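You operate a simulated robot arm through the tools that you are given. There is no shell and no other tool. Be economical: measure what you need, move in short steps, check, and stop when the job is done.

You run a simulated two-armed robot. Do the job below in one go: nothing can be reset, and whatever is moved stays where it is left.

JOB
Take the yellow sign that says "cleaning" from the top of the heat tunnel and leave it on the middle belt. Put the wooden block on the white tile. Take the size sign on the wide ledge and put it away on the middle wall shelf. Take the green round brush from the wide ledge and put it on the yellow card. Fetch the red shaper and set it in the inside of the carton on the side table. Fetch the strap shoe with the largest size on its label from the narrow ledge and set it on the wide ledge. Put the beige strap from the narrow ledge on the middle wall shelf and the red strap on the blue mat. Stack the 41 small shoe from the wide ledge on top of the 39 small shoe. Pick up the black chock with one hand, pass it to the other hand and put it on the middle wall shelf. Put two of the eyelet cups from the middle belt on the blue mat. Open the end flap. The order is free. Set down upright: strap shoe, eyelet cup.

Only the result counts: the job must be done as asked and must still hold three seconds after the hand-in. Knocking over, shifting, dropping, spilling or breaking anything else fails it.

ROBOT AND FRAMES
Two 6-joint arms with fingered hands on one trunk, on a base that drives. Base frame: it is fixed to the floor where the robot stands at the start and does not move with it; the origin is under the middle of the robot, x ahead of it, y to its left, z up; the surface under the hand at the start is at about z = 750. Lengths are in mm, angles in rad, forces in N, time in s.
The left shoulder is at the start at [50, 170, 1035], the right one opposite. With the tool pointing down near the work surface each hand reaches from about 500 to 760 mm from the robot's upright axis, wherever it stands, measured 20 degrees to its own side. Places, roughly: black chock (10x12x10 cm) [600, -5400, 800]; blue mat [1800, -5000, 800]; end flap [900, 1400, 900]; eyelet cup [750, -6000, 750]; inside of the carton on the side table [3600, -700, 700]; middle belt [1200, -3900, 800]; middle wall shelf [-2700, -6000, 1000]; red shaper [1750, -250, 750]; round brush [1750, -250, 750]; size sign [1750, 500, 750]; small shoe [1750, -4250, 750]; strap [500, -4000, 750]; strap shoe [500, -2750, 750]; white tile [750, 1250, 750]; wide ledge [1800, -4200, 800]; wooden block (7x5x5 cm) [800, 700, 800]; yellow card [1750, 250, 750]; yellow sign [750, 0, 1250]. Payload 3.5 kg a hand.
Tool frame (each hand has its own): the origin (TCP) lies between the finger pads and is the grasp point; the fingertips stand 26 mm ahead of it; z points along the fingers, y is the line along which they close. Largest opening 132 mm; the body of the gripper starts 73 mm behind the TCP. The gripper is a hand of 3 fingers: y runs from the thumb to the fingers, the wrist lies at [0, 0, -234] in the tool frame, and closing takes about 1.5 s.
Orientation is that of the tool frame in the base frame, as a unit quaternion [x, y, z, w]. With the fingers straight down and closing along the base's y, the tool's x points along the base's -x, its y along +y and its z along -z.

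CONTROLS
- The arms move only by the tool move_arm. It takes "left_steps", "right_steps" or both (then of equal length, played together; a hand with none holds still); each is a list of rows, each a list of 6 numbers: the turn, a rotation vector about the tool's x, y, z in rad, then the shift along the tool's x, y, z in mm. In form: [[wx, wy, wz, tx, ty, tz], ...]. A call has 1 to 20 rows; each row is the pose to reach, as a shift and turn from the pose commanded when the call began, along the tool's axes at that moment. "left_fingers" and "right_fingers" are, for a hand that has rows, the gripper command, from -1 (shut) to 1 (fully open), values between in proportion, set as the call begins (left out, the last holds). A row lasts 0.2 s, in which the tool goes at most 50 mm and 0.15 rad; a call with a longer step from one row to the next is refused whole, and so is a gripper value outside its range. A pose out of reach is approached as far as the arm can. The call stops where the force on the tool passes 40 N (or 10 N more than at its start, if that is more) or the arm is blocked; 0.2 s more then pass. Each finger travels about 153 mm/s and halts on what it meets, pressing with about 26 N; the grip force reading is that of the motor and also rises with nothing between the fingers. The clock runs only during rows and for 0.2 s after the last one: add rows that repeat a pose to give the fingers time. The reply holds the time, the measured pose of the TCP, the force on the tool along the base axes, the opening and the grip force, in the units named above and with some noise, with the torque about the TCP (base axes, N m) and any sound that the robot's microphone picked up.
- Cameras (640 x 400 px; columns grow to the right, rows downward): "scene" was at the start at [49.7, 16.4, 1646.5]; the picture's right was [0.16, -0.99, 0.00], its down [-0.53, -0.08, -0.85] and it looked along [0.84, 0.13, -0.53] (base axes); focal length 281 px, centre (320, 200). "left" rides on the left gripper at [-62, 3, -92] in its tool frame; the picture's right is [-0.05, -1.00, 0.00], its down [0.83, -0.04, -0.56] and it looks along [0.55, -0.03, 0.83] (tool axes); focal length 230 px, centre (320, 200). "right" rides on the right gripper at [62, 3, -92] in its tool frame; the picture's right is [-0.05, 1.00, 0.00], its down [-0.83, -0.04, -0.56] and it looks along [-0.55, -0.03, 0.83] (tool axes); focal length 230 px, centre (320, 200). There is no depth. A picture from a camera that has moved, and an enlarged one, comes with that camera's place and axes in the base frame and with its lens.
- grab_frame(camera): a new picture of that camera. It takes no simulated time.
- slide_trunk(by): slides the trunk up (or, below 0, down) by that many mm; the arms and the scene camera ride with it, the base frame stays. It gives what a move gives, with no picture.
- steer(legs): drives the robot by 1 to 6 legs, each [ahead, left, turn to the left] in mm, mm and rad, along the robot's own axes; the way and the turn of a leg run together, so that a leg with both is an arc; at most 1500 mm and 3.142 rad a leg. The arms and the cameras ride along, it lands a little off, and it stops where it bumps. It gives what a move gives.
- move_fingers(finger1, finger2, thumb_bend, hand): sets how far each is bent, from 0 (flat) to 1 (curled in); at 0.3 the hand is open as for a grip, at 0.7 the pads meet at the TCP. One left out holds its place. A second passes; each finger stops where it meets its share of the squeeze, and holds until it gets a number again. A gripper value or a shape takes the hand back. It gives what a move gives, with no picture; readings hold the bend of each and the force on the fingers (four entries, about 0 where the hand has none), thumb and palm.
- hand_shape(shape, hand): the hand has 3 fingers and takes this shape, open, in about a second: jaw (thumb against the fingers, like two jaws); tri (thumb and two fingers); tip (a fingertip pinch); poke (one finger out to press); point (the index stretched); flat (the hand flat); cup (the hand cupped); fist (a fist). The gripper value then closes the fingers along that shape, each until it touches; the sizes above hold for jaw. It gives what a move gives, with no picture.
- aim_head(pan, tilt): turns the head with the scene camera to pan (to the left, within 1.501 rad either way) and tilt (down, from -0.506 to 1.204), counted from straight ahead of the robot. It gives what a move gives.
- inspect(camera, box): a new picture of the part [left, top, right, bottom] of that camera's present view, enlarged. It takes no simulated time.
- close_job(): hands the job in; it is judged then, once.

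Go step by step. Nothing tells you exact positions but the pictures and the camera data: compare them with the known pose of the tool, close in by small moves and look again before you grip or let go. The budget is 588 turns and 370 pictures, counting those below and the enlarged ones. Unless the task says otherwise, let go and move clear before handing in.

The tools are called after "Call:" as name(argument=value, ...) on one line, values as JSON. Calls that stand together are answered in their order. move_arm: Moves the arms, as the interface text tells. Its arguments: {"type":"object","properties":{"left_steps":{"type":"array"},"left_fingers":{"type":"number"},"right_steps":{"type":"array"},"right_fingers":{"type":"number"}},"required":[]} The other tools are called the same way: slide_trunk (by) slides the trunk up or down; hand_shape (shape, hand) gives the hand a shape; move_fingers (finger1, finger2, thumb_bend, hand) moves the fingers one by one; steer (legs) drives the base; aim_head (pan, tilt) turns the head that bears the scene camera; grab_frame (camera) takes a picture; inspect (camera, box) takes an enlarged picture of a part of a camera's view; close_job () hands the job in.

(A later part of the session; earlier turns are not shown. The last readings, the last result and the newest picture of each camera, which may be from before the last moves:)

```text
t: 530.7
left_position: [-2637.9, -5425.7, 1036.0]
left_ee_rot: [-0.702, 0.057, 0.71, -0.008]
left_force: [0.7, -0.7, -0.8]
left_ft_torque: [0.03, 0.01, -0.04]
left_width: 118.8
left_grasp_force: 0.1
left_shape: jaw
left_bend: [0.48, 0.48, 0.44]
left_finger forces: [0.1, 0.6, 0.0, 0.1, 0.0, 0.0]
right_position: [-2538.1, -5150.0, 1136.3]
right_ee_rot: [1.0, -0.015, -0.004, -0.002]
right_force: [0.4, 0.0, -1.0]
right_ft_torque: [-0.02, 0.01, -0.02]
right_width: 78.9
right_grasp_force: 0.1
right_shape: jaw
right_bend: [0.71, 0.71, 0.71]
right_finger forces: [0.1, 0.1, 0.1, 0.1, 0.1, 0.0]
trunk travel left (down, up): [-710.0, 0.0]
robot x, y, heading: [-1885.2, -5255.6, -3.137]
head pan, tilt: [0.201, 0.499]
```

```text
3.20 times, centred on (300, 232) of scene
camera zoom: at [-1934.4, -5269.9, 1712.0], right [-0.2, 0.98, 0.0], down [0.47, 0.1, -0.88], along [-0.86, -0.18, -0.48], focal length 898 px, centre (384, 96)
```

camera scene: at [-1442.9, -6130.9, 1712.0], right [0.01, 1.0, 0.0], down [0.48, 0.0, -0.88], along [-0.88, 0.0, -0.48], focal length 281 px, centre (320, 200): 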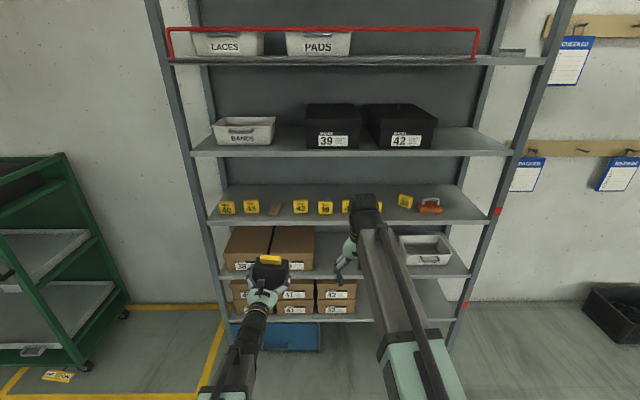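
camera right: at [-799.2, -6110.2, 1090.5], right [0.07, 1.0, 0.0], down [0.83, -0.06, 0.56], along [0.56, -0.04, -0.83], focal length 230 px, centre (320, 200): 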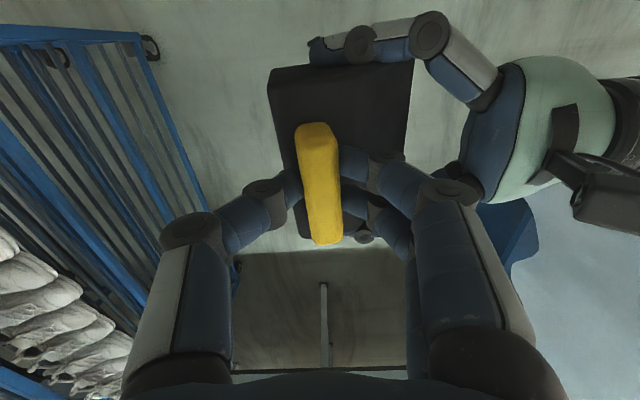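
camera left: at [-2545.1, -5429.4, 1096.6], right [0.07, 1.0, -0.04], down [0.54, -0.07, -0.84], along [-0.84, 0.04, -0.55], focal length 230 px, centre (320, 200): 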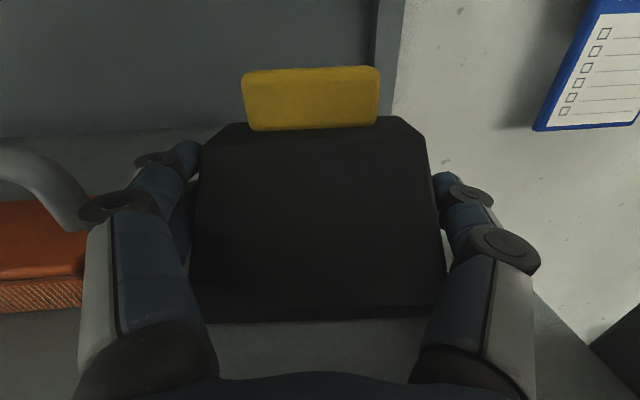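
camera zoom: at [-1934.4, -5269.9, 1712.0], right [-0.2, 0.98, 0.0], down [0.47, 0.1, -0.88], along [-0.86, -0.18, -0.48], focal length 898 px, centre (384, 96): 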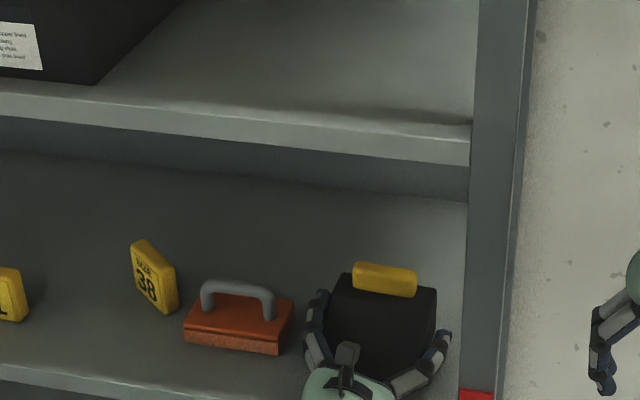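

Call:
steer(legs=[[-200, 0, 0]])

Call:
steer(legs=[[-350, 0, 0]])

Call:
inspect(camera="scene", box=[160, 120, 420, 282])

```text
t: 532.3
left_position: [-2435.4, -5424.9, 1038.7]
left_ee_rot: [-0.701, 0.057, 0.711, -0.008]
left_force: [-0.1, 0.7, 0.7]
left_ft_torque: [-0.01, 0.01, 0.01]
left_width: 118.9
left_grasp_force: 0.0
left_shape: jaw
left_bend: [0.48, 0.48, 0.44]
left_finger forces: [0.0, 0.0, 0.0, 0.0, 0.0, 0.1]
right_position: [-2335.8, -5148.7, 1136.8]
right_ee_rot: [1.0, -0.016, -0.004, -0.002]
right_force: [0.1, 0.6, 0.0]
right_ft_torque: [0.0, 0.02, -0.01]
right_width: 78.8
right_grasp_force: 0.1
right_shape: jaw
right_bend: [0.71, 0.71, 0.71]
right_finger forces: [0.1, 0.0, 0.0, 0.0, 0.1, 0.0]
trunk travel left (down, up): [-710.0, 0.0]
robot x, y, heading: [-1683.7, -5251.2, -3.141]
head pan, tilt: [0.201, 0.499]
```

```text
t: 534.5
left_position: [-2082.7, -5422.9, 1038.5]
left_ee_rot: [-0.701, 0.058, 0.711, -0.007]
left_force: [0.1, -0.5, -0.5]
left_ft_torque: [0.02, 0.01, -0.02]
left_width: 118.8
left_grasp_force: 0.0
left_shape: jaw
left_bend: [0.48, 0.48, 0.44]
left_finger forces: [0.0, 0.1, 0.0, 0.0, 0.1, 0.1]
right_position: [-1981.8, -5145.5, 1136.9]
right_ee_rot: [1.0, -0.017, -0.004, -0.001]
right_force: [0.7, 0.1, -0.1]
right_ft_torque: [-0.02, 0.02, 0.02]
right_width: 78.9
right_grasp_force: 0.1
right_shape: jaw
right_bend: [0.71, 0.71, 0.71]
right_finger forces: [0.0, 0.0, 0.0, 0.0, 0.0, 0.0]
trunk travel left (down, up): [-710.0, 0.0]
robot x, y, heading: [-1334.4, -5253.3, -3.143]
head pan, tilt: [0.201, 0.499]
```

```text
2.46 times, centred on (290, 201) of scene
camera zoom: at [-1378.5, -5268.1, 1712.1], right [-0.2, 0.98, 0.0], down [0.47, 0.1, -0.88], along [-0.86, -0.18, -0.48], focal length 691 px, centre (394, 198)
```

zoom: 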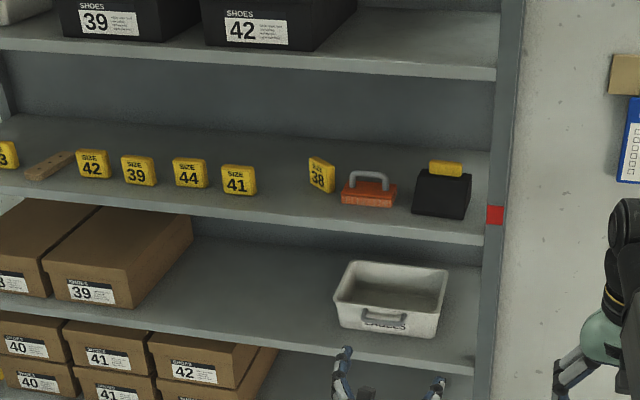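

Chock is on the shelf. Restore the left hand to pointing down, then go for two eyelet cups (yellow with left, white with right).

Call:
move_arm(left_steps=[[0, 0.14, 0, 0, 0, 0], [0, 0.28, 0, 0, 0, 0], [0, 0.42, 0, 0, 0, 0], [0, 0.56, 0, 0, 0, 0], [0, 0.7, 0, 0, 0, 0], [0, 0.84, 0, 0, 0, 0], [0, 0.98, 0, 0, 0, 0], [0, 1.12, 0, 0, 0, 0], [0, 1.26, 0, 0, 0, 0], [0, 1.4, 0, 0, 0, 0], [0, 1.5, 0, 0, 0, 0], [0, 1.571, 0, 0, 0, 0]], left_fingers=1)

Call:
steer(legs=[[0, 0, 1.57], [0, 0, 1.575], [0, -830, 0], [900, 0, 0]])

Call:
slide_trunk(by=-60)

Call:
aim_head(pan=0.0, tilt=0.6)

Call:
grab_frame(camera="scene")

```text
t: 537.1
left_position: [-2080.8, -5421.9, 1037.1]
left_ee_rot: [0.998, -0.037, -0.007, 0.046]
left_force: [0.5, 0.7, -0.3]
left_ft_torque: [-0.01, 0.02, 0.0]
left_width: 131.8
left_grasp_force: 0.0
left_shape: jaw
left_bend: [0.3, 0.3, 0.3]
left_finger forces: [0.0, 0.0, 0.0, 0.0, 0.1, 0.0]
left hand out of reach, approached as far as the arm can: row 2, 3, 4, 12
right_position: [-1982.7, -5146.5, 1136.5]
right_ee_rot: [1.0, -0.016, -0.004, -0.001]
right_force: [-0.4, 0.0, -0.6]
right_ft_torque: [0.03, -0.03, -0.02]
right_width: 79.2
right_grasp_force: 0.1
right_shape: jaw
right_bend: [0.71, 0.71, 0.71]
right_finger forces: [0.1, 0.0, 0.0, 0.0, 0.1, 0.0]
trunk travel left (down, up): [-710.0, 0.0]
robot x, y, heading: [-1333.1, -5246.9, -3.147]
head pan, tilt: [0.201, 0.499]
```

```text
t: 553.6
left_position: [303.3, -5964.4, 1037.1]
left_ee_rot: [0.049, 0.998, 0.046, 0.009]
left_force: [-0.1, -0.4, -0.3]
left_ft_torque: [0.01, -0.01, -0.01]
left_width: 132.1
left_grasp_force: 0.2
left_shape: jaw
left_bend: [0.3, 0.3, 0.3]
left_finger forces: [0.0, 0.1, 0.0, 0.0, 0.0, 0.0]
right_position: [199.7, -6236.7, 1135.6]
right_ee_rot: [0.029, 1.0, -0.001, 0.003]
right_force: [-0.4, 0.2, -0.4]
right_ft_torque: [0.03, 0.0, 0.03]
right_width: 79.1
right_grasp_force: 0.3
right_shape: jaw
right_bend: [0.71, 0.71, 0.71]
right_finger forces: [0.0, 0.0, 0.1, 0.1, 0.1, 0.0]
trunk travel left (down, up): [-710.0, 0.0]
robot x, y, heading: [-448.7, -6113.4, -0.024]
head pan, tilt: [0.201, 0.499]
```

```text
t: 554.6
left_position: [302.8, -5963.5, 977.1]
left_ee_rot: [0.049, 0.998, 0.046, 0.009]
left_force: [-0.6, -0.1, -0.8]
left_ft_torque: [0.0, -0.03, 0.03]
left_width: 131.8
left_grasp_force: 0.0
left_shape: jaw
left_bend: [0.3, 0.3, 0.3]
left_finger forces: [0.0, 0.0, 0.0, 0.0, 0.0, 0.0]
right_position: [198.9, -6238.0, 1076.6]
right_ee_rot: [0.029, 1.0, -0.001, 0.005]
right_force: [0.2, -0.8, 0.7]
right_ft_torque: [-0.05, -0.02, 0.01]
right_width: 78.9
right_grasp_force: 0.0
right_shape: jaw
right_bend: [0.71, 0.71, 0.71]
right_finger forces: [0.0, 0.0, 0.1, 0.0, 0.0, 0.0]
trunk travel left (down, up): [-650.0, 60.0]
robot x, y, heading: [-447.2, -6112.0, -0.025]
head pan, tilt: [0.201, 0.499]
```

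```text
t: 555.3
left_position: [303.9, -5963.4, 977.5]
left_ee_rot: [0.05, 0.998, 0.045, 0.008]
left_force: [0.4, 0.9, -0.3]
left_ft_torque: [-0.02, 0.01, -0.02]
left_width: 132.0
left_grasp_force: 0.1
left_shape: jaw
left_bend: [0.3, 0.3, 0.3]
left_finger forces: [0.0, 0.0, 0.1, 0.0, 0.1, 0.0]
right_position: [198.3, -6237.2, 1076.2]
right_ee_rot: [0.028, 1.0, -0.002, 0.004]
right_force: [0.0, 0.5, -0.2]
right_ft_torque: [0.0, 0.01, 0.01]
right_width: 78.9
right_grasp_force: 0.0
right_shape: jaw
right_bend: [0.71, 0.71, 0.71]
right_finger forces: [0.0, 0.0, 0.1, 0.0, 0.0, 0.0]
trunk travel left (down, up): [-650.0, 60.0]
robot x, y, heading: [-449.4, -6118.7, -0.026]
head pan, tilt: [0.0, 0.6]
```

```text
184 pictures are left
camera scene: at [-399.1, -6113.5, 1643.0], right [-0.02, -1.0, 0.0], down [-0.56, 0.01, -0.83], along [0.83, -0.02, -0.56], focal length 281 px, centre (320, 200)
```

scene: 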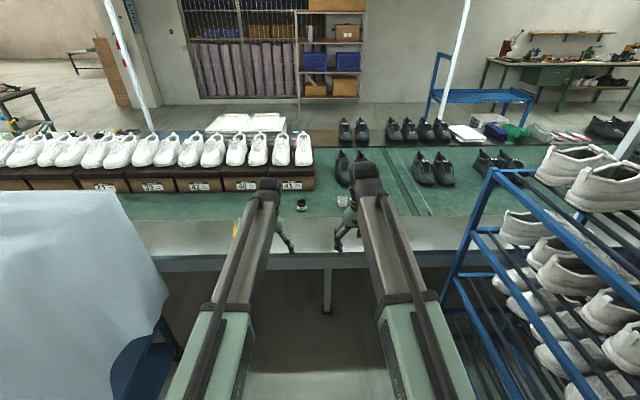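

Call:
move_arm(left_steps=[[0.03, 0, -0.03, 40, 10, -28], [0.06, 0, -0.06, 80, 20, -55], [0.089, 0, -0.1, 120, 30, -82], [0.089, 0, -0.1, 150, 40, -110]], right_steps=[[0, 0, -0.02, 0, -15, 0], [0, 0, -0.04, 0, -30, 0], [0, 0, -0.057, 0, -45, 0], [0, 0, -0.057, 0, -60, 0]], right_fingers=1)

Call:
steer(legs=[[300, 30, 0.026], [295, 0, 0]])

Call:
grab_frame(camera="scene")

Call:
grab_frame(camera="right")

```text
t: 556.3
left_position: [155.6, -5919.6, 1087.6]
left_ee_rot: [0.0, 1.0, 0.0, 0.009]
left_force: [-0.4, 0.3, 0.5]
left_ft_torque: [0.01, -0.01, 0.03]
left_width: 132.0
left_grasp_force: 0.1
left_shape: jaw
left_bend: [0.3, 0.3, 0.3]
left_finger forces: [0.1, 0.1, 0.0, 0.0, 0.0, 0.0]
right_position: [195.9, -6297.1, 1075.8]
right_ee_rot: [0.001, 1.0, -0.002, 0.005]
right_force: [-0.3, 0.7, 0.1]
right_ft_torque: [0.03, -0.01, 0.0]
right_width: 132.0
right_grasp_force: 0.1
right_shape: jaw
right_bend: [0.3, 0.3, 0.3]
right_finger forces: [0.1, 0.1, 0.0, 0.0, 0.0, 0.0]
trunk travel left (down, up): [-650.0, 60.0]
robot x, y, heading: [-448.9, -6121.2, -0.026]
head pan, tilt: [0.0, 0.6]
```

```text
t: 560.0
left_position: [750.4, -5878.9, 1088.8]
left_ee_rot: [-0.011, 1.0, 0.001, 0.008]
left_force: [0.6, 0.4, 0.1]
left_ft_torque: [0.02, 0.0, 0.0]
left_width: 132.1
left_grasp_force: 0.1
left_shape: jaw
left_bend: [0.3, 0.3, 0.3]
left_finger forces: [0.1, 0.0, 0.2, 0.0, 0.0, 0.1]
right_position: [798.9, -6257.3, 1074.6]
right_ee_rot: [-0.011, 1.0, -0.001, 0.003]
right_force: [0.5, -0.3, 0.4]
right_ft_torque: [0.0, 0.02, 0.01]
right_width: 132.0
right_grasp_force: 0.2
right_shape: jaw
right_bend: [0.3, 0.3, 0.3]
right_finger forces: [0.0, 0.0, 0.0, 0.1, 0.0, 0.0]
trunk travel left (down, up): [-650.0, 60.0]
robot x, y, heading: [150.0, -6090.8, -0.0]
head pan, tilt: [0.0, 0.6]
```

```text
183 pictures are left
camera scene: at [200.5, -6086.0, 1642.9], right [0.0, -1.0, 0.0], down [-0.57, 0.0, -0.82], along [0.82, 0.0, -0.57], focal length 281 px, centre (320, 200)
```

scene: 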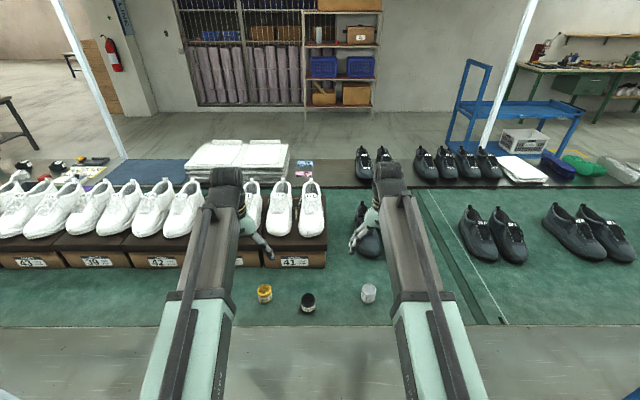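

```text
182 pictures are left
camera right: at [737.0, -6254.2, 1168.8], right [0.03, 1.0, 0.0], down [0.83, -0.02, 0.56], along [0.56, -0.02, -0.83], focal length 230 px, centre (320, 200)
```

right: 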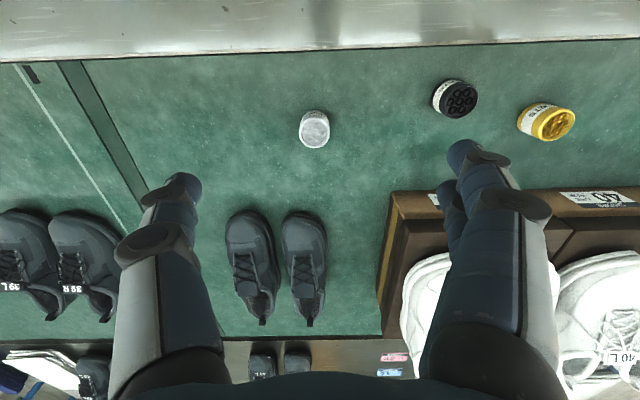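

Call:
move_arm(right_steps=[[0, 0, 0, -18, -3, 40], [0, 0, 0, -36, -6, 80], [0, 0, 0, -54, -9, 120], [0, 0, 0, -54, -9, 160]], left_steps=[[0, 0, 0, -26, -2, 40], [0, 0, 0, -52, -4, 80], [0, 0, 0, -78, -6, 120], [0, 0, 0, -102, -7, 162]])

Call:
grab_frame(camera="right")

Call:
grab_frame(camera="left")

```text
t: 561.0
left_position: [855.6, -5885.4, 927.0]
left_ee_rot: [-0.011, 1.0, 0.001, 0.008]
left_force: [-0.4, 0.3, 0.5]
left_ft_torque: [0.02, -0.06, -0.02]
left_width: 131.6
left_grasp_force: 0.0
left_shape: jaw
left_bend: [0.3, 0.3, 0.3]
left_finger forces: [0.0, 0.1, 0.0, 0.1, 0.0, 0.1]
right_position: [856.0, -6263.2, 914.0]
right_ee_rot: [-0.011, 1.0, -0.001, 0.004]
right_force: [0.4, -0.1, -0.1]
right_ft_torque: [-0.03, -0.02, -0.02]
right_width: 131.9
right_grasp_force: 0.0
right_shape: jaw
right_bend: [0.3, 0.3, 0.3]
right_finger forces: [0.0, 0.0, 0.0, 0.0, 0.0, 0.0]
trunk travel left (down, up): [-650.0, 60.0]
robot x, y, heading: [148.0, -6087.1, 0.0]
head pan, tilt: [0.0, 0.6]
```

```text
181 pictures are left
camera right: at [794.0, -6261.8, 1008.9], right [0.03, 1.0, 0.0], down [0.83, -0.02, 0.56], along [0.56, -0.02, -0.83], focal length 230 px, centre (320, 200)
```

right: 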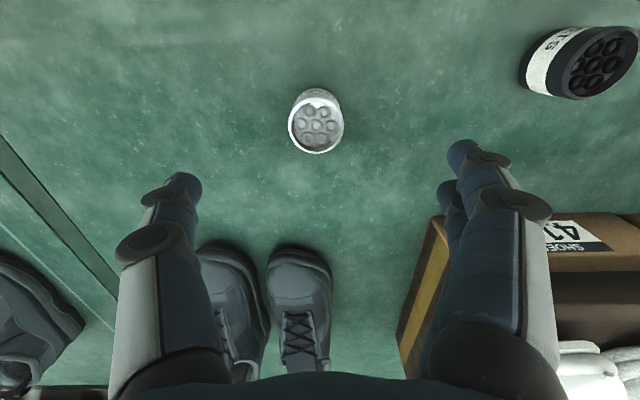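

```text
180 pictures are left
camera left: at [914.1, -5880.3, 1019.0], right [0.07, -1.0, 0.0], down [-0.84, -0.06, 0.54], along [-0.54, -0.04, -0.84], focal length 230 px, centre (320, 200)
```

left: 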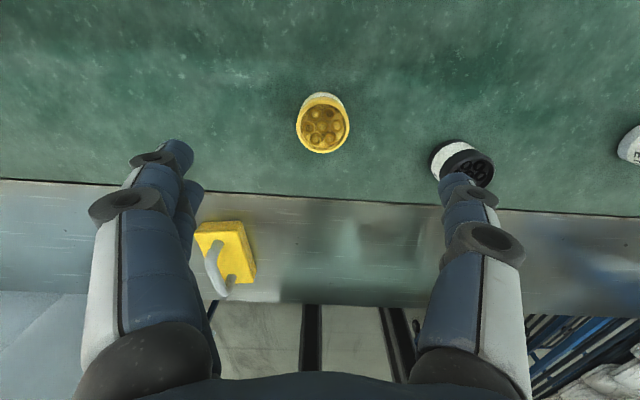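

Call:
move_arm(right_steps=[[0, 0, 0, 2, -4, 45], [0, 0, 0, 2, -4, 90], [0, 0, 0, 2, -4, 132]], left_steps=[[0, 0, 0, 2, -3, 48], [0, 0, 0, 2, -3, 96], [0, 0, 0, 2, -3, 145]])

Call:
grab_frame(camera="right")

Call:
grab_frame(camera="left")

```text
t: 561.8
left_position: [854.6, -5887.0, 782.2]
left_ee_rot: [-0.011, 1.0, 0.001, 0.009]
left_force: [0.0, -0.1, -0.1]
left_ft_torque: [-0.01, 0.04, 0.03]
left_width: 131.9
left_grasp_force: 0.0
left_shape: jaw
left_bend: [0.3, 0.3, 0.3]
left_finger forces: [0.1, 0.1, 0.0, 0.1, 0.0, 0.1]
right_position: [852.8, -6269.7, 783.6]
right_ee_rot: [-0.01, 1.0, -0.001, 0.004]
right_force: [0.2, 0.5, -0.2]
right_ft_torque: [0.0, 0.03, -0.02]
right_width: 132.0
right_grasp_force: 0.0
right_shape: jaw
right_bend: [0.3, 0.3, 0.3]
right_finger forces: [0.1, 0.0, 0.1, 0.0, 0.1, 0.0]
trunk travel left (down, up): [-650.0, 60.0]
robot x, y, heading: [147.2, -6086.5, -0.004]
head pan, tilt: [0.0, 0.6]
```

```text
179 pictures are left
camera right: at [790.4, -6267.1, 877.6], right [0.03, 1.0, 0.0], down [0.83, -0.02, 0.56], along [0.56, -0.02, -0.83], focal length 230 px, centre (320, 200)
```

right: 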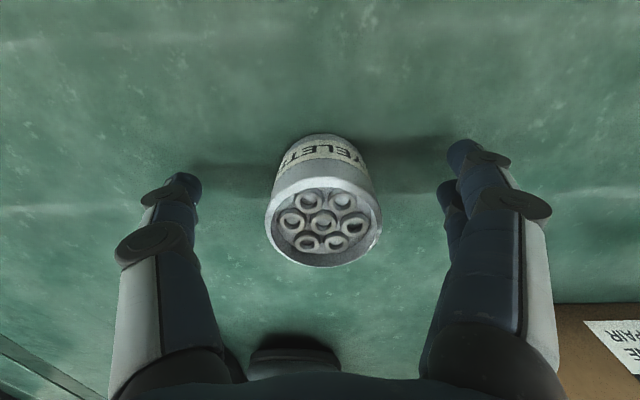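

```text
178 pictures are left
camera left: at [914.6, -5882.0, 874.7], right [0.07, -1.0, 0.0], down [-0.84, -0.06, 0.54], along [-0.54, -0.04, -0.84], focal length 230 px, centre (320, 200)
```

left: 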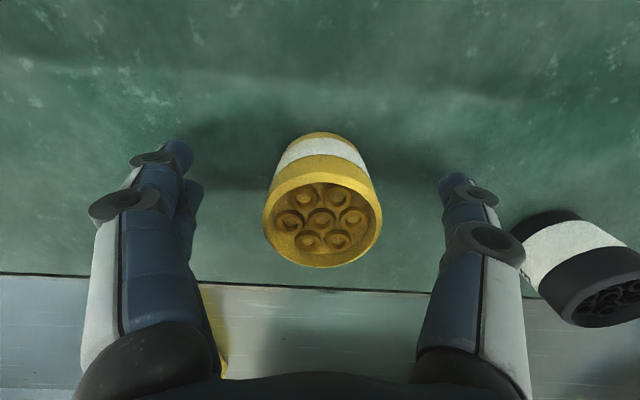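

Call:
move_arm(right_steps=[[0, 0, 0, 0, 0, 0], [0, 0, 0, 0, 0, 0], [0, 0, 0, 0, 0, 0], [0, 0, 0, 0, 0, 0], [0, 0, 0, 0, 0, 0], [0, 0, 0, 0, 0, 0], [0, 0, 0, 0, 0, 0]], right_fingers=-1, left_steps=[[0, 0, 0, 0, 0, 0], [0, 0, 0, 0, 0, 0], [0, 0, 0, 0, 0, 0], [0, 0, 0, 0, 0, 0], [0, 0, 0, 0, 0, 0], [0, 0, 0, 0, 0, 0], [0, 0, 0, 0, 0, 0]], left_fingers=-1)

Call:
grab_frame(camera="right")

Call:
grab_frame(camera="left")

```text
t: 563.4
left_position: [855.2, -5886.7, 783.8]
left_ee_rot: [-0.012, 1.0, 0.001, 0.007]
left_force: [0.0, -0.7, -0.7]
left_ft_torque: [0.0, -0.01, 0.0]
left_width: 40.5
left_grasp_force: 26.2
left_shape: jaw
left_bend: [0.73, 0.73, 0.7]
left_finger forces: [11.5, 12.1, 0.0, 0.1, 23.5, 0.0]
right_position: [852.6, -6270.0, 785.4]
right_ee_rot: [-0.011, 1.0, -0.001, 0.003]
right_force: [0.2, -0.6, -0.5]
right_ft_torque: [0.01, 0.01, -0.03]
right_width: 40.3
right_grasp_force: 25.8
right_shape: jaw
right_bend: [0.73, 0.74, 0.7]
right_finger forces: [11.7, 12.0, 0.0, 0.0, 23.5, 0.1]
trunk travel left (down, up): [-650.0, 60.0]
robot x, y, heading: [149.2, -6090.0, -0.002]
head pan, tilt: [0.0, 0.6]
```

```text
177 pictures are left
camera right: at [790.0, -6267.0, 878.0], right [0.03, 1.0, 0.0], down [0.83, -0.02, 0.56], along [0.56, -0.02, -0.83], focal length 230 px, centre (320, 200)
```

right: 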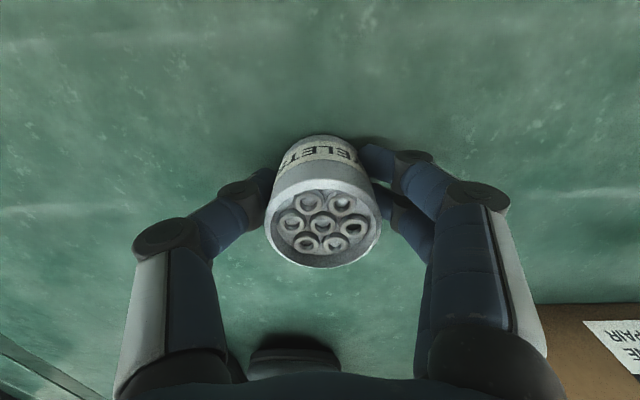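

```text
176 pictures are left
camera left: at [914.2, -5882.0, 875.2], right [0.07, -1.0, 0.0], down [-0.84, -0.06, 0.54], along [-0.54, -0.04, -0.84], focal length 230 px, centre (320, 200)
```

left: 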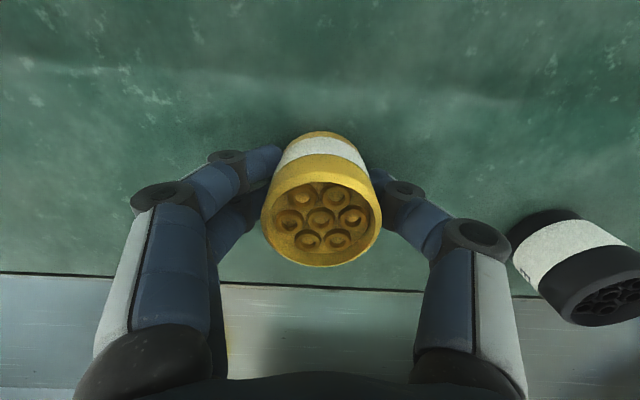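

Both cups gripped. Lift and take the south route to the far side.

Call:
move_arm(right_steps=[[0, 0, 0, 0, 0, -15], [0, 0, 0, 0, 0, -50], [0, 0, 0, 0, 0, -95], [0, 0, 0, 0, 0, -140], [0, 0, 0, 0, 0, -185], [0, 0, 0, 0, 0, -230], [0, 0, 0, 0, 0, -270]], left_steps=[[0, 0, 0, 0, 0, -15], [0, 0, 0, 0, 0, -50], [0, 0, 0, 0, 0, -95], [0, 0, 0, 0, 0, -140], [0, 0, 0, 0, 0, -185], [0, 0, 0, 0, 0, -230], [0, 0, 0, 0, 0, -270]])

Call:
steer(legs=[[-1450, 0, 0], [-250, 0, 0], [0, 0, -1.571]])

```text
t: 565.0
left_position: [853.0, -5887.4, 1054.2]
left_ee_rot: [-0.011, 1.0, 0.001, 0.009]
left_force: [0.1, -0.4, -1.1]
left_ft_torque: [0.01, -0.03, -0.01]
left_width: 40.7
left_grasp_force: 26.2
left_shape: jaw
left_bend: [0.73, 0.73, 0.7]
left_finger forces: [11.7, 12.3, 0.0, 0.1, 23.3, 0.0]
right_position: [851.4, -6265.5, 1054.3]
right_ee_rot: [-0.01, 1.0, 0.0, 0.003]
right_force: [-0.6, 1.4, -1.7]
right_ft_torque: [-0.05, 0.01, -0.03]
right_width: 40.2
right_grasp_force: 25.6
right_shape: jaw
right_bend: [0.73, 0.74, 0.7]
right_finger forces: [11.8, 12.1, 0.0, 0.0, 23.7, 0.0]
trunk travel left (down, up): [-650.0, 60.0]
robot x, y, heading: [147.5, -6089.6, -0.001]
head pan, tilt: [0.0, 0.6]
```

```text
t: 577.4
left_position: [-1356.2, -6771.2, 1052.3]
left_ee_rot: [0.707, 0.707, -0.005, 0.007]
left_force: [0.2, -0.3, -2.2]
left_ft_torque: [-0.03, -0.02, -0.01]
left_width: 40.1
left_grasp_force: 26.3
left_shape: jaw
left_bend: [0.73, 0.73, 0.7]
left_finger forces: [11.9, 12.3, 0.1, 0.0, 23.2, 0.0]
right_position: [-1734.9, -6763.6, 1053.5]
right_ee_rot: [0.707, 0.707, -0.002, 0.002]
right_force: [-0.2, 0.0, -2.1]
right_ft_torque: [-0.03, 0.02, 0.01]
right_width: 40.0
right_grasp_force: 25.5
right_shape: jaw
right_bend: [0.73, 0.74, 0.7]
right_finger forces: [11.4, 12.5, 0.0, 0.1, 23.2, 0.0]
trunk travel left (down, up): [-650.0, 60.0]
robot x, y, heading: [-1547.2, -6063.2, -1.596]
head pan, tilt: [0.0, 0.6]
```

Call:
steer(legs=[[1400, 0, 0.025], [1400, 0, 0]])

Call:
aim_head(pan=0.0, tilt=0.4)

Call:
grab_frame(camera="scene")

```text
t: 591.0
left_position: [-1339.7, -9570.7, 1053.3]
left_ee_rot: [0.693, 0.721, -0.005, 0.006]
left_force: [0.5, -0.6, -2.2]
left_ft_torque: [0.02, 0.02, -0.02]
left_width: 40.2
left_grasp_force: 26.5
left_shape: jaw
left_bend: [0.73, 0.73, 0.7]
left_finger forces: [11.9, 12.5, 0.1, 0.1, 23.2, 0.1]
right_position: [-1718.4, -9578.3, 1053.4]
right_ee_rot: [0.694, 0.72, -0.003, 0.002]
right_force: [-1.0, 0.4, -1.1]
right_ft_torque: [0.01, 0.0, -0.02]
right_width: 40.4
right_grasp_force: 26.5
right_shape: jaw
right_bend: [0.73, 0.74, 0.7]
right_finger forces: [11.4, 12.5, 0.1, 0.0, 23.1, 0.0]
trunk travel left (down, up): [-650.0, 60.0]
robot x, y, heading: [-1553.5, -8871.6, -1.553]
head pan, tilt: [0.0, 0.6]
```

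```text
t: 591.7
left_position: [-1339.3, -9571.5, 1052.2]
left_ee_rot: [0.692, 0.721, -0.005, 0.006]
left_force: [-0.7, 0.4, -2.3]
left_ft_torque: [0.01, 0.0, 0.01]
left_width: 40.3
left_grasp_force: 25.9
left_shape: jaw
left_bend: [0.73, 0.73, 0.7]
left_finger forces: [11.9, 12.5, 0.1, 0.0, 23.1, 0.1]
right_position: [-1718.1, -9579.0, 1053.3]
right_ee_rot: [0.693, 0.721, -0.002, 0.002]
right_force: [0.2, -0.6, -1.6]
right_ft_torque: [-0.02, 0.02, -0.04]
right_width: 40.1
right_grasp_force: 26.2
right_shape: jaw
right_bend: [0.73, 0.74, 0.7]
right_finger forces: [11.4, 12.4, 0.0, 0.1, 23.1, 0.0]
trunk travel left (down, up): [-650.0, 60.0]
robot x, y, heading: [-1552.4, -8870.7, -1.558]
head pan, tilt: [0.0, 0.4]
```

```text
175 pictures are left
camera scene: at [-1550.5, -8922.7, 1661.1], right [-1.0, -0.02, 0.0], down [-0.01, 0.39, -0.92], along [0.01, -0.92, -0.39], focal length 281 px, centre (320, 200)
```

scene: 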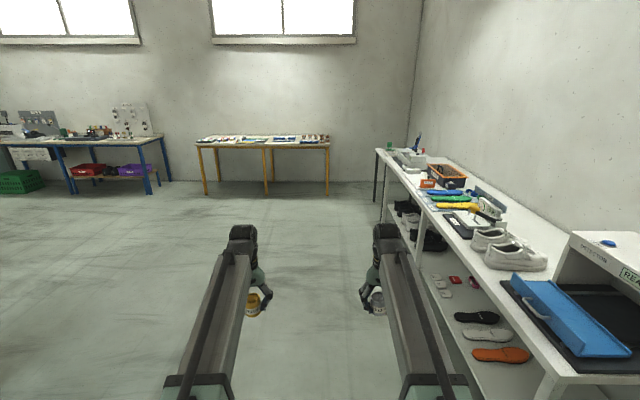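

Call:
steer(legs=[[1400, 0, -0.012], [1340, 0, 0], [0, 0, 1.565]])

Call:
steer(legs=[[1400, 0, 0], [1400, 0, 0]])

```text
t: 609.0
left_position: [-811.5, -11421.4, 1052.9]
left_ee_rot: [-0.029, 1.0, 0.001, 0.007]
left_force: [0.4, 0.7, -2.3]
left_ft_torque: [0.01, -0.03, 0.01]
left_width: 40.2
left_grasp_force: 25.8
left_shape: jaw
left_bend: [0.73, 0.73, 0.7]
left_finger forces: [12.0, 12.6, 0.0, 0.1, 23.1, 0.0]
right_position: [-796.8, -11799.7, 1052.5]
right_ee_rot: [-0.029, 1.0, -0.001, 0.004]
right_force: [0.0, -0.6, -1.6]
right_ft_torque: [-0.01, -0.02, 0.0]
right_width: 39.8
right_grasp_force: 25.7
right_shape: jaw
right_bend: [0.74, 0.74, 0.7]
right_finger forces: [11.0, 12.7, 0.0, 0.0, 22.2, 0.0]
trunk travel left (down, up): [-650.0, 60.0]
robot x, y, heading: [-1506.3, -11644.8, 0.034]
head pan, tilt: [0.0, 0.4]
```

```text
t: 622.6
left_position: [1984.0, -11345.4, 1052.3]
left_ee_rot: [-0.036, 0.999, 0.001, 0.008]
left_force: [-0.4, -0.2, -1.8]
left_ft_torque: [0.02, 0.01, 0.02]
left_width: 39.9
left_grasp_force: 25.9
left_shape: jaw
left_bend: [0.73, 0.73, 0.7]
left_finger forces: [12.1, 12.5, 0.0, 0.1, 23.2, 0.0]
right_position: [2002.6, -11724.7, 1053.9]
right_ee_rot: [-0.034, 0.999, -0.001, 0.003]
right_force: [0.3, -0.2, -0.9]
right_ft_torque: [0.0, 0.01, 0.05]
right_width: 39.8
right_grasp_force: 26.0
right_shape: jaw
right_bend: [0.74, 0.74, 0.7]
right_finger forces: [10.8, 12.8, 0.1, 0.1, 22.3, 0.0]
trunk travel left (down, up): [-650.0, 60.0]
robot x, y, heading: [1289.1, -11577.5, 0.047]
head pan, tilt: [0.0, 0.4]
```

Call:
steer(legs=[[950, 0, -0.05], [900, 0, 0], [0, 0, 1.565]])

Call:
aim_head(pan=0.0, tilt=0.45)

Call:
grab_frame(camera="scene")

```text
t: 635.7
left_position: [2870.3, -10849.0, 1052.1]
left_ee_rot: [0.736, -0.677, -0.006, -0.005]
left_force: [-0.9, -0.2, -2.1]
left_ft_torque: [-0.01, 0.02, 0.02]
left_width: 39.8
left_grasp_force: 26.4
left_shape: jaw
left_bend: [0.73, 0.73, 0.7]
left_finger forces: [12.2, 12.5, 0.0, 0.1, 22.9, 0.0]
right_position: [3248.0, -10824.0, 1053.8]
right_ee_rot: [0.736, -0.677, -0.001, -0.003]
right_force: [0.2, 0.9, -1.1]
right_ft_torque: [-0.01, -0.02, 0.02]
right_width: 39.5
right_grasp_force: 25.6
right_shape: jaw
right_bend: [0.74, 0.74, 0.7]
right_finger forces: [10.4, 12.8, 0.0, 0.1, 22.2, 0.1]
trunk travel left (down, up): [-650.0, 60.0]
robot x, y, heading: [3113.5, -11540.3, 1.634]
head pan, tilt: [0.0, 0.4]
```

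```text
t: 636.3
left_position: [2869.2, -10849.4, 1052.4]
left_ee_rot: [0.736, -0.677, -0.006, -0.005]
left_force: [-0.3, -0.4, -0.9]
left_ft_torque: [-0.02, 0.02, 0.01]
left_width: 39.9
left_grasp_force: 26.1
left_shape: jaw
left_bend: [0.73, 0.73, 0.7]
left_finger forces: [12.1, 12.4, 0.1, 0.1, 23.1, 0.0]
right_position: [3248.9, -10824.3, 1054.2]
right_ee_rot: [0.736, -0.677, -0.002, -0.004]
right_force: [-0.8, 0.7, -1.2]
right_ft_torque: [0.02, -0.03, -0.03]
right_width: 39.6
right_grasp_force: 26.3
right_shape: jaw
right_bend: [0.74, 0.74, 0.7]
right_finger forces: [10.5, 12.9, 0.0, 0.0, 22.2, 0.0]
trunk travel left (down, up): [-650.0, 60.0]
robot x, y, heading: [3110.8, -11540.3, 1.63]
head pan, tilt: [0.0, 0.45]
```

```text
174 pictures are left
camera scene: at [3112.1, -11483.3, 1656.5], right [1.0, 0.06, 0.0], down [0.03, -0.43, -0.9], along [-0.05, 0.9, -0.44], focal length 281 px, centre (320, 200)
```

scene: 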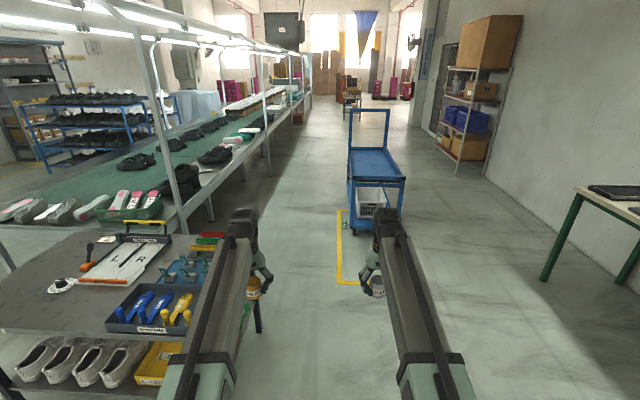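

Call:
steer(legs=[[1300, 0, -0.065], [550, 0, 0], [0, 230, 0], [1400, 0, 0], [1400, 0, 0]])

Call:
aim_head(pan=0.3, tilt=0.4)

Call:
grab_frame(camera="scene")

```text
t: 660.2
left_position: [2722.7, -6146.1, 1051.3]
left_ee_rot: [0.713, -0.701, -0.006, -0.005]
left_force: [-0.6, 0.2, -0.2]
left_ft_torque: [0.0, 0.0, 0.04]
left_width: 39.5
left_grasp_force: 26.3
left_shape: jaw
left_bend: [0.73, 0.73, 0.7]
left_finger forces: [12.2, 12.5, 0.1, 0.1, 23.2, 0.0]
right_position: [3101.2, -6145.6, 1053.7]
right_ee_rot: [0.714, -0.7, -0.001, -0.003]
right_force: [-0.4, -0.3, -1.8]
right_ft_torque: [0.0, 0.01, -0.01]
right_width: 39.7
right_grasp_force: 25.9
right_shape: jaw
right_bend: [0.74, 0.74, 0.7]
right_finger forces: [10.6, 13.1, 0.0, 0.1, 22.3, 0.1]
trunk travel left (down, up): [-650.0, 60.0]
robot x, y, heading: [2920.1, -6849.4, 1.565]
head pan, tilt: [0.0, 0.45]
```

```text
t: 661.0
left_position: [2723.1, -6144.9, 1051.3]
left_ee_rot: [0.713, -0.701, -0.006, -0.004]
left_force: [-0.2, -0.3, -1.3]
left_ft_torque: [0.05, 0.01, -0.03]
left_width: 40.0
left_grasp_force: 26.5
left_shape: jaw
left_bend: [0.73, 0.73, 0.7]
left_finger forces: [12.2, 12.5, 0.1, 0.0, 23.1, 0.0]
right_position: [3101.4, -6146.5, 1053.9]
right_ee_rot: [0.714, -0.701, -0.001, -0.004]
right_force: [-0.2, 0.7, -2.1]
right_ft_torque: [0.02, 0.02, 0.04]
right_width: 40.0
right_grasp_force: 25.4
right_shape: jaw
right_bend: [0.74, 0.74, 0.7]
right_finger forces: [10.6, 13.1, 0.0, 0.1, 22.2, 0.0]
trunk travel left (down, up): [-650.0, 60.0]
robot x, y, heading: [2921.5, -6849.7, 1.565]
head pan, tilt: [0.3, 0.4]
```

```text
173 pictures are left
camera scene: at [2894.8, -6797.6, 1661.2], right [0.96, 0.29, 0.0], down [0.11, -0.37, -0.92], along [-0.27, 0.88, -0.39], focal length 281 px, centre (320, 200)
```

scene: 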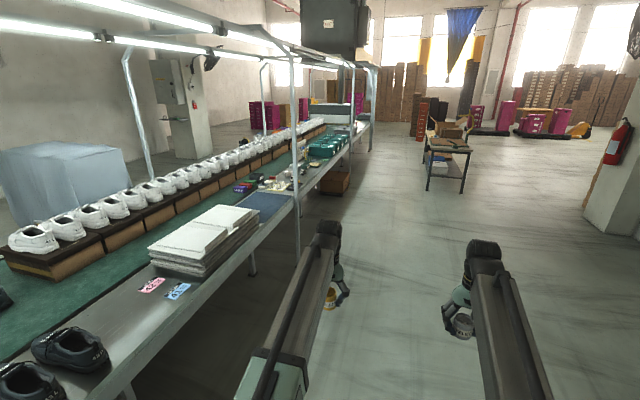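

Call:
steer(legs=[[1300, 0, 0], [480, 0, 0], [0, 0, 1.575], [380, 0, 0]])

Call:
aim_head(pan=0.0, tilt=0.65)

Call:
grab_frame(camera="scene")

```text
t: 675.9
left_position: [1827.6, -5248.4, 1051.6]
left_ee_rot: [1.0, 0.008, -0.008, 0.001]
left_force: [-0.2, 0.4, -1.4]
left_ft_torque: [0.04, 0.0, 0.01]
left_width: 39.3
left_grasp_force: 25.8
left_shape: jaw
left_bend: [0.73, 0.73, 0.7]
left_finger forces: [12.2, 12.6, 0.0, 0.0, 22.9, 0.1]
right_position: [1829.1, -4868.9, 1051.4]
right_ee_rot: [1.0, 0.007, -0.004, -0.002]
right_force: [0.1, -0.5, -1.7]
right_ft_torque: [-0.02, -0.07, 0.03]
right_width: 39.2
right_grasp_force: 25.7
right_shape: jaw
right_bend: [0.74, 0.74, 0.7]
right_finger forces: [10.1, 13.2, 0.1, 0.2, 22.2, 0.0]
trunk travel left (down, up): [-650.0, 60.0]
robot x, y, heading: [2530.8, -5049.7, 3.135]
head pan, tilt: [0.3, 0.4]
```

```text
t: 676.7
left_position: [1828.7, -5248.1, 1051.5]
left_ee_rot: [1.0, 0.008, -0.008, 0.001]
left_force: [0.2, 1.1, -2.1]
left_ft_torque: [-0.01, 0.0, 0.0]
left_width: 39.5
left_grasp_force: 25.9
left_shape: jaw
left_bend: [0.73, 0.73, 0.7]
left_finger forces: [12.1, 12.5, 0.1, 0.0, 22.9, 0.0]
right_position: [1829.5, -4870.1, 1053.8]
right_ee_rot: [1.0, 0.008, -0.004, -0.002]
right_force: [0.3, 0.4, -1.7]
right_ft_torque: [0.04, 0.02, 0.03]
right_width: 39.3
right_grasp_force: 25.9
right_shape: jaw
right_bend: [0.74, 0.74, 0.7]
right_finger forces: [10.2, 13.1, 0.1, 0.0, 22.1, 0.1]
trunk travel left (down, up): [-650.0, 60.0]
robot x, y, heading: [2532.8, -5050.4, 3.132]
head pan, tilt: [0.0, 0.649]
```

```text
172 pictures are left
camera scene: at [2486.3, -5049.2, 1638.7], right [0.01, 1.0, 0.0], down [0.6, 0.0, -0.8], along [-0.8, 0.01, -0.6], focal length 281 px, centre (320, 200)
```

scene: 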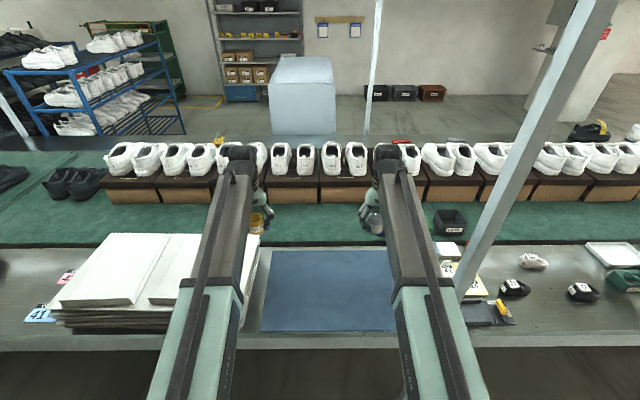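

Mat spans x≈1668–2005, y≈−5242…−4725. Lower the cups onto it.

Call:
move_arm(left_steps=[[0, 0, 0, 0, -37, 20], [0, 0, 0, 0, -74, 40], [0, 0, 0, 0, -112, 60], [0, 0, 0, 0, -112, 105], [0, 0, 0, 0, -112, 150], [0, 0, 0, 0, -112, 195], [0, 0, 0, 0, -112, 235]], right_steps=[[0, 0, 0, 0, 0, 20], [0, 0, 0, 0, 0, 40], [0, 0, 0, 0, 0, 60], [0, 0, 0, 0, 0, 105], [0, 0, 0, 0, 0, 150], [0, 0, 0, 0, 0, 195], [0, 0, 0, 0, 0, 235]])

Call:
grab_frame(camera="left")

Call:
grab_frame(camera="right")

```text
t: 678.3
left_position: [1823.3, -5139.3, 817.1]
left_ee_rot: [1.0, 0.007, -0.008, 0.0]
left_force: [-0.1, 1.3, -1.9]
left_ft_torque: [-0.03, -0.05, 0.02]
left_width: 39.7
left_grasp_force: 26.6
left_shape: jaw
left_bend: [0.73, 0.73, 0.7]
left_finger forces: [12.3, 12.5, 0.1, 0.1, 23.0, 0.1]
right_position: [1826.6, -4868.0, 818.7]
right_ee_rot: [1.0, 0.008, -0.003, -0.001]
right_force: [-0.3, 0.2, -1.4]
right_ft_torque: [-0.04, -0.02, 0.01]
right_width: 39.5
right_grasp_force: 26.3
right_shape: jaw
right_bend: [0.74, 0.74, 0.7]
right_finger forces: [10.4, 13.3, 0.1, 0.0, 22.1, 0.0]
trunk travel left (down, up): [-650.0, 60.0]
robot x, y, heading: [2531.9, -5049.8, 3.134]
head pan, tilt: [0.0, 0.649]
```

```text
171 pictures are left
camera left: at [1762.4, -5141.3, 909.6], right [-0.07, 1.0, 0.0], down [0.84, 0.06, 0.54], along [0.54, 0.04, -0.84], focal length 230 px, centre (320, 200)
```

left: 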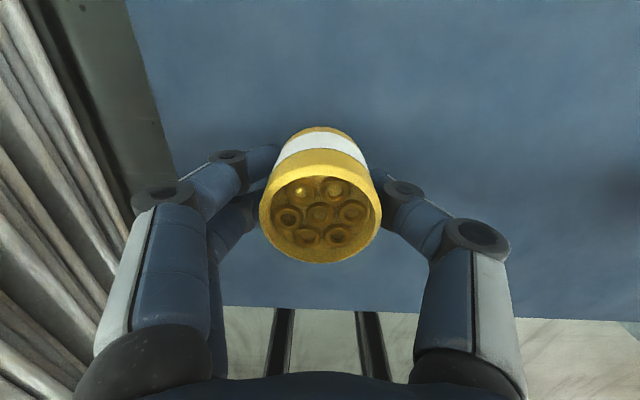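

```text
170 pictures are left
camera right: at [1888.7, -4871.8, 913.1], right [-0.04, -1.0, 0.0], down [-0.83, 0.03, 0.56], along [-0.56, 0.02, -0.83], focal length 230 px, centre (320, 200)
```

right: 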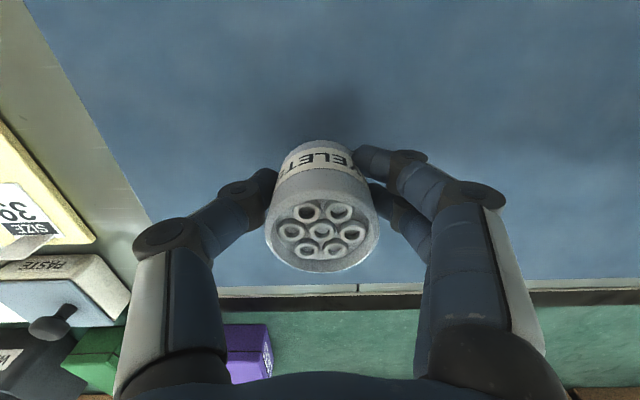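

Call:
move_arm(left_steps=[[0, 0, 0, 0, -20, 0], [0, 0, 0, 0, -40, 0], [0, 0, 0, 0, -40, 15]], right_steps=[[0, 0, 0, 0, 15, 0], [0, 0, 0, 0, 30, 0], [0, 0, 0, 0, 30, 15]])

Call:
move_arm(left_steps=[[0, 0, 0, 0, 0, 2], [0, 0, 0, 0, 0, 4], [0, 0, 0, 0, 0, 6], [0, 0, 0, 0, 0, 8], [0, 0, 0, 0, 0, 10], [0, 0, 0, 0, 0, 12], [0, 0, 0, 0, 0, 14], [0, 0, 0, 0, 0, 16], [0, 0, 0, 0, 0, 18], [0, 0, 0, 0, 0, 20]])

Call:
move_arm(right_steps=[[0, 0, 0, 0, 0, 2], [0, 0, 0, 0, 0, 4], [0, 0, 0, 0, 0, 6], [0, 0, 0, 0, 0, 8], [0, 0, 0, 0, 0, 10], [0, 0, 0, 0, 0, 12], [0, 0, 0, 0, 0, 14], [0, 0, 0, 0, 0, 16], [0, 0, 0, 0, 0, 18], [0, 0, 0, 0, 0, 20]])

```text
t: 679.1
left_position: [1822.0, -5096.1, 801.0]
left_ee_rot: [1.0, 0.007, -0.008, 0.001]
left_force: [0.5, -0.3, -1.4]
left_ft_torque: [0.05, -0.02, 0.0]
left_width: 39.7
left_grasp_force: 26.0
left_shape: jaw
left_bend: [0.73, 0.73, 0.7]
left_finger forces: [12.4, 12.6, 0.1, 0.1, 23.1, 0.1]
right_position: [1828.7, -4898.5, 802.4]
right_ee_rot: [1.0, 0.008, -0.005, -0.002]
right_force: [0.1, -0.4, -1.3]
right_ft_torque: [0.02, 0.01, 0.01]
right_width: 39.3
right_grasp_force: 25.7
right_shape: jaw
right_bend: [0.74, 0.74, 0.7]
right_finger forces: [10.4, 13.2, 0.0, 0.1, 22.3, 0.1]
trunk travel left (down, up): [-650.0, 60.0]
robot x, y, heading: [2533.9, -5052.0, 3.13]
head pan, tilt: [0.0, 0.649]
```

```text
t: 681.3
left_position: [1821.5, -5096.8, 785.2]
left_ee_rot: [1.0, 0.007, -0.01, 0.001]
left_force: [-2.4, -1.6, 11.9]
left_ft_torque: [-0.09, 0.0, -0.04]
left_width: 39.9
left_grasp_force: 26.6
left_shape: jaw
left_bend: [0.74, 0.74, 0.7]
left_finger forces: [14.3, 14.3, 0.0, 0.0, 25.6, 0.0]
right_position: [1828.4, -4899.0, 804.2]
right_ee_rot: [1.0, 0.007, -0.005, -0.002]
right_force: [-0.8, 0.2, -0.9]
right_ft_torque: [-0.02, 0.06, 0.02]
right_width: 39.6
right_grasp_force: 25.7
right_shape: jaw
right_bend: [0.74, 0.74, 0.7]
right_finger forces: [10.5, 13.2, 0.0, 0.0, 22.2, 0.0]
trunk travel left (down, up): [-650.0, 60.0]
robot x, y, heading: [2529.2, -5051.8, 3.131]
head pan, tilt: [0.0, 0.649]
```

```text
t: 683.5
left_position: [1822.2, -5096.8, 783.8]
left_ee_rot: [1.0, 0.009, -0.01, 0.001]
left_force: [-12.1, -1.0, 18.9]
left_ft_torque: [-0.03, 0.22, -0.04]
left_width: 40.4
left_grasp_force: 26.3
left_shape: jaw
left_bend: [0.74, 0.74, 0.7]
left_finger forces: [16.8, 14.1, 0.1, 0.0, 27.6, 0.0]
right_position: [1828.7, -4899.5, 785.5]
right_ee_rot: [1.0, 0.008, -0.006, -0.002]
right_force: [1.3, -0.6, 6.8]
right_ft_torque: [-0.06, 0.05, -0.01]
right_width: 39.6
right_grasp_force: 25.6
right_shape: jaw
right_bend: [0.74, 0.74, 0.7]
right_finger forces: [11.5, 13.8, 0.0, 0.0, 23.7, 0.0]
trunk travel left (down, up): [-650.0, 60.0]
robot x, y, heading: [2527.9, -5053.4, 3.132]
head pan, tilt: [0.0, 0.649]
```

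Call:
move_arm(left_steps=[[0, 0, 0, 0, 0, -1], [0, 0, 0, 0, 0, -1], [0, 0, 0, 0, 0, -1], [0, 0, 0, 0, 0, -1], [0, 0, 0, 0, 0, -1]], right_steps=[[0, 0, 0, 0, 0, 0], [0, 0, 0, 0, 0, 0], [0, 0, 0, 0, 0, 0], [0, 0, 0, 0, 0, 0], [0, 0, 0, 0, 0, 0]], left_fingers=0.4, right_fingers=0.4)

Call:
move_arm(left_steps=[[0, 0, 0, 0, 0, -25], [0, 0, 0, 0, 0, -60], [0, 0, 0, 0, 0, -105], [0, 0, 0, 0, 0, -150], [0, 0, 0, 0, 0, -195], [0, 0, 0, 0, 0, -240]], right_steps=[[0, 0, 0, 0, 0, -25], [0, 0, 0, 0, 0, -60], [0, 0, 0, 0, 0, -105], [0, 0, 0, 0, 0, -150], [0, 0, 0, 0, 0, -195], [0, 0, 0, 0, 0, -240]])

Call:
grab_frame(camera="left")

Call:
grab_frame(camera="right")

```text
t: 684.7
left_position: [1821.9, -5096.5, 784.7]
left_ee_rot: [1.0, 0.007, -0.008, 0.001]
left_force: [0.1, 0.2, 0.0]
left_ft_torque: [-0.02, -0.01, 0.01]
left_width: 92.2
left_grasp_force: 0.1
left_shape: jaw
left_bend: [0.68, 0.68, 0.64]
left_finger forces: [0.1, 0.1, 0.0, 0.1, 0.0, 0.0]
right_position: [1827.3, -4898.3, 785.1]
right_ee_rot: [1.0, 0.008, -0.005, -0.002]
right_force: [-1.3, -0.2, -0.6]
right_ft_torque: [-0.01, 0.02, -0.01]
right_width: 91.9
right_grasp_force: 0.1
right_shape: jaw
right_bend: [0.68, 0.68, 0.64]
right_finger forces: [0.1, 0.0, 0.1, 0.1, 0.0, 0.0]
trunk travel left (down, up): [-650.0, 60.0]
robot x, y, heading: [2533.9, -5052.5, 3.133]
head pan, tilt: [0.0, 0.649]
```

```text
t: 686.1
left_position: [1825.6, -5096.8, 1022.8]
left_ee_rot: [1.0, 0.007, -0.008, 0.001]
left_force: [0.1, 0.0, -0.1]
left_ft_torque: [0.03, 0.0, -0.01]
left_width: 92.1
left_grasp_force: 0.1
left_shape: jaw
left_bend: [0.68, 0.68, 0.64]
left_finger forces: [0.0, 0.0, 0.0, 0.0, 0.0, 0.0]
right_position: [1831.1, -4902.8, 1023.4]
right_ee_rot: [1.0, 0.008, -0.004, -0.002]
right_force: [-0.3, -0.3, 0.9]
right_ft_torque: [-0.01, 0.02, 0.04]
right_width: 92.1
right_grasp_force: 0.1
right_shape: jaw
right_bend: [0.68, 0.68, 0.64]
right_finger forces: [0.0, 0.0, 0.0, 0.1, 0.0, 0.0]
trunk travel left (down, up): [-650.0, 60.0]
robot x, y, heading: [2532.4, -5051.0, 3.136]
head pan, tilt: [0.0, 0.649]
```

```text
169 pictures are left
camera left: at [1764.8, -5100.2, 1114.6], right [-0.07, 1.0, 0.0], down [0.84, 0.06, 0.54], along [0.54, 0.04, -0.84], focal length 230 px, centre (320, 200)
```

left: 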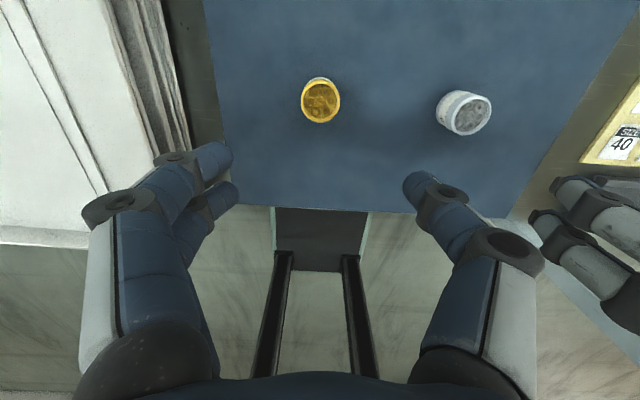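

```text
168 pictures are left
camera right: at [1892.9, -4905.1, 1117.7], right [-0.04, -1.0, 0.0], down [-0.83, 0.03, 0.56], along [-0.56, 0.02, -0.83], focal length 230 px, centre (320, 200)
```

right: 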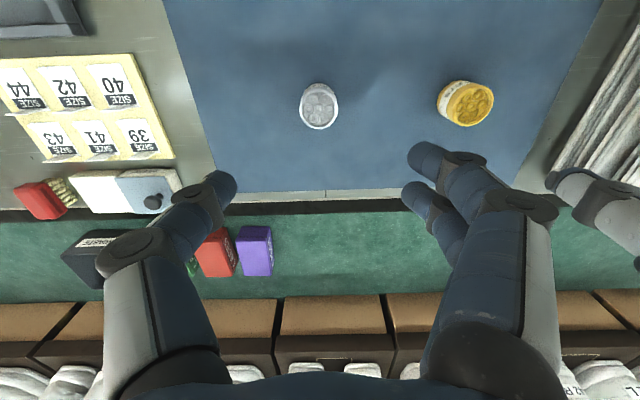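

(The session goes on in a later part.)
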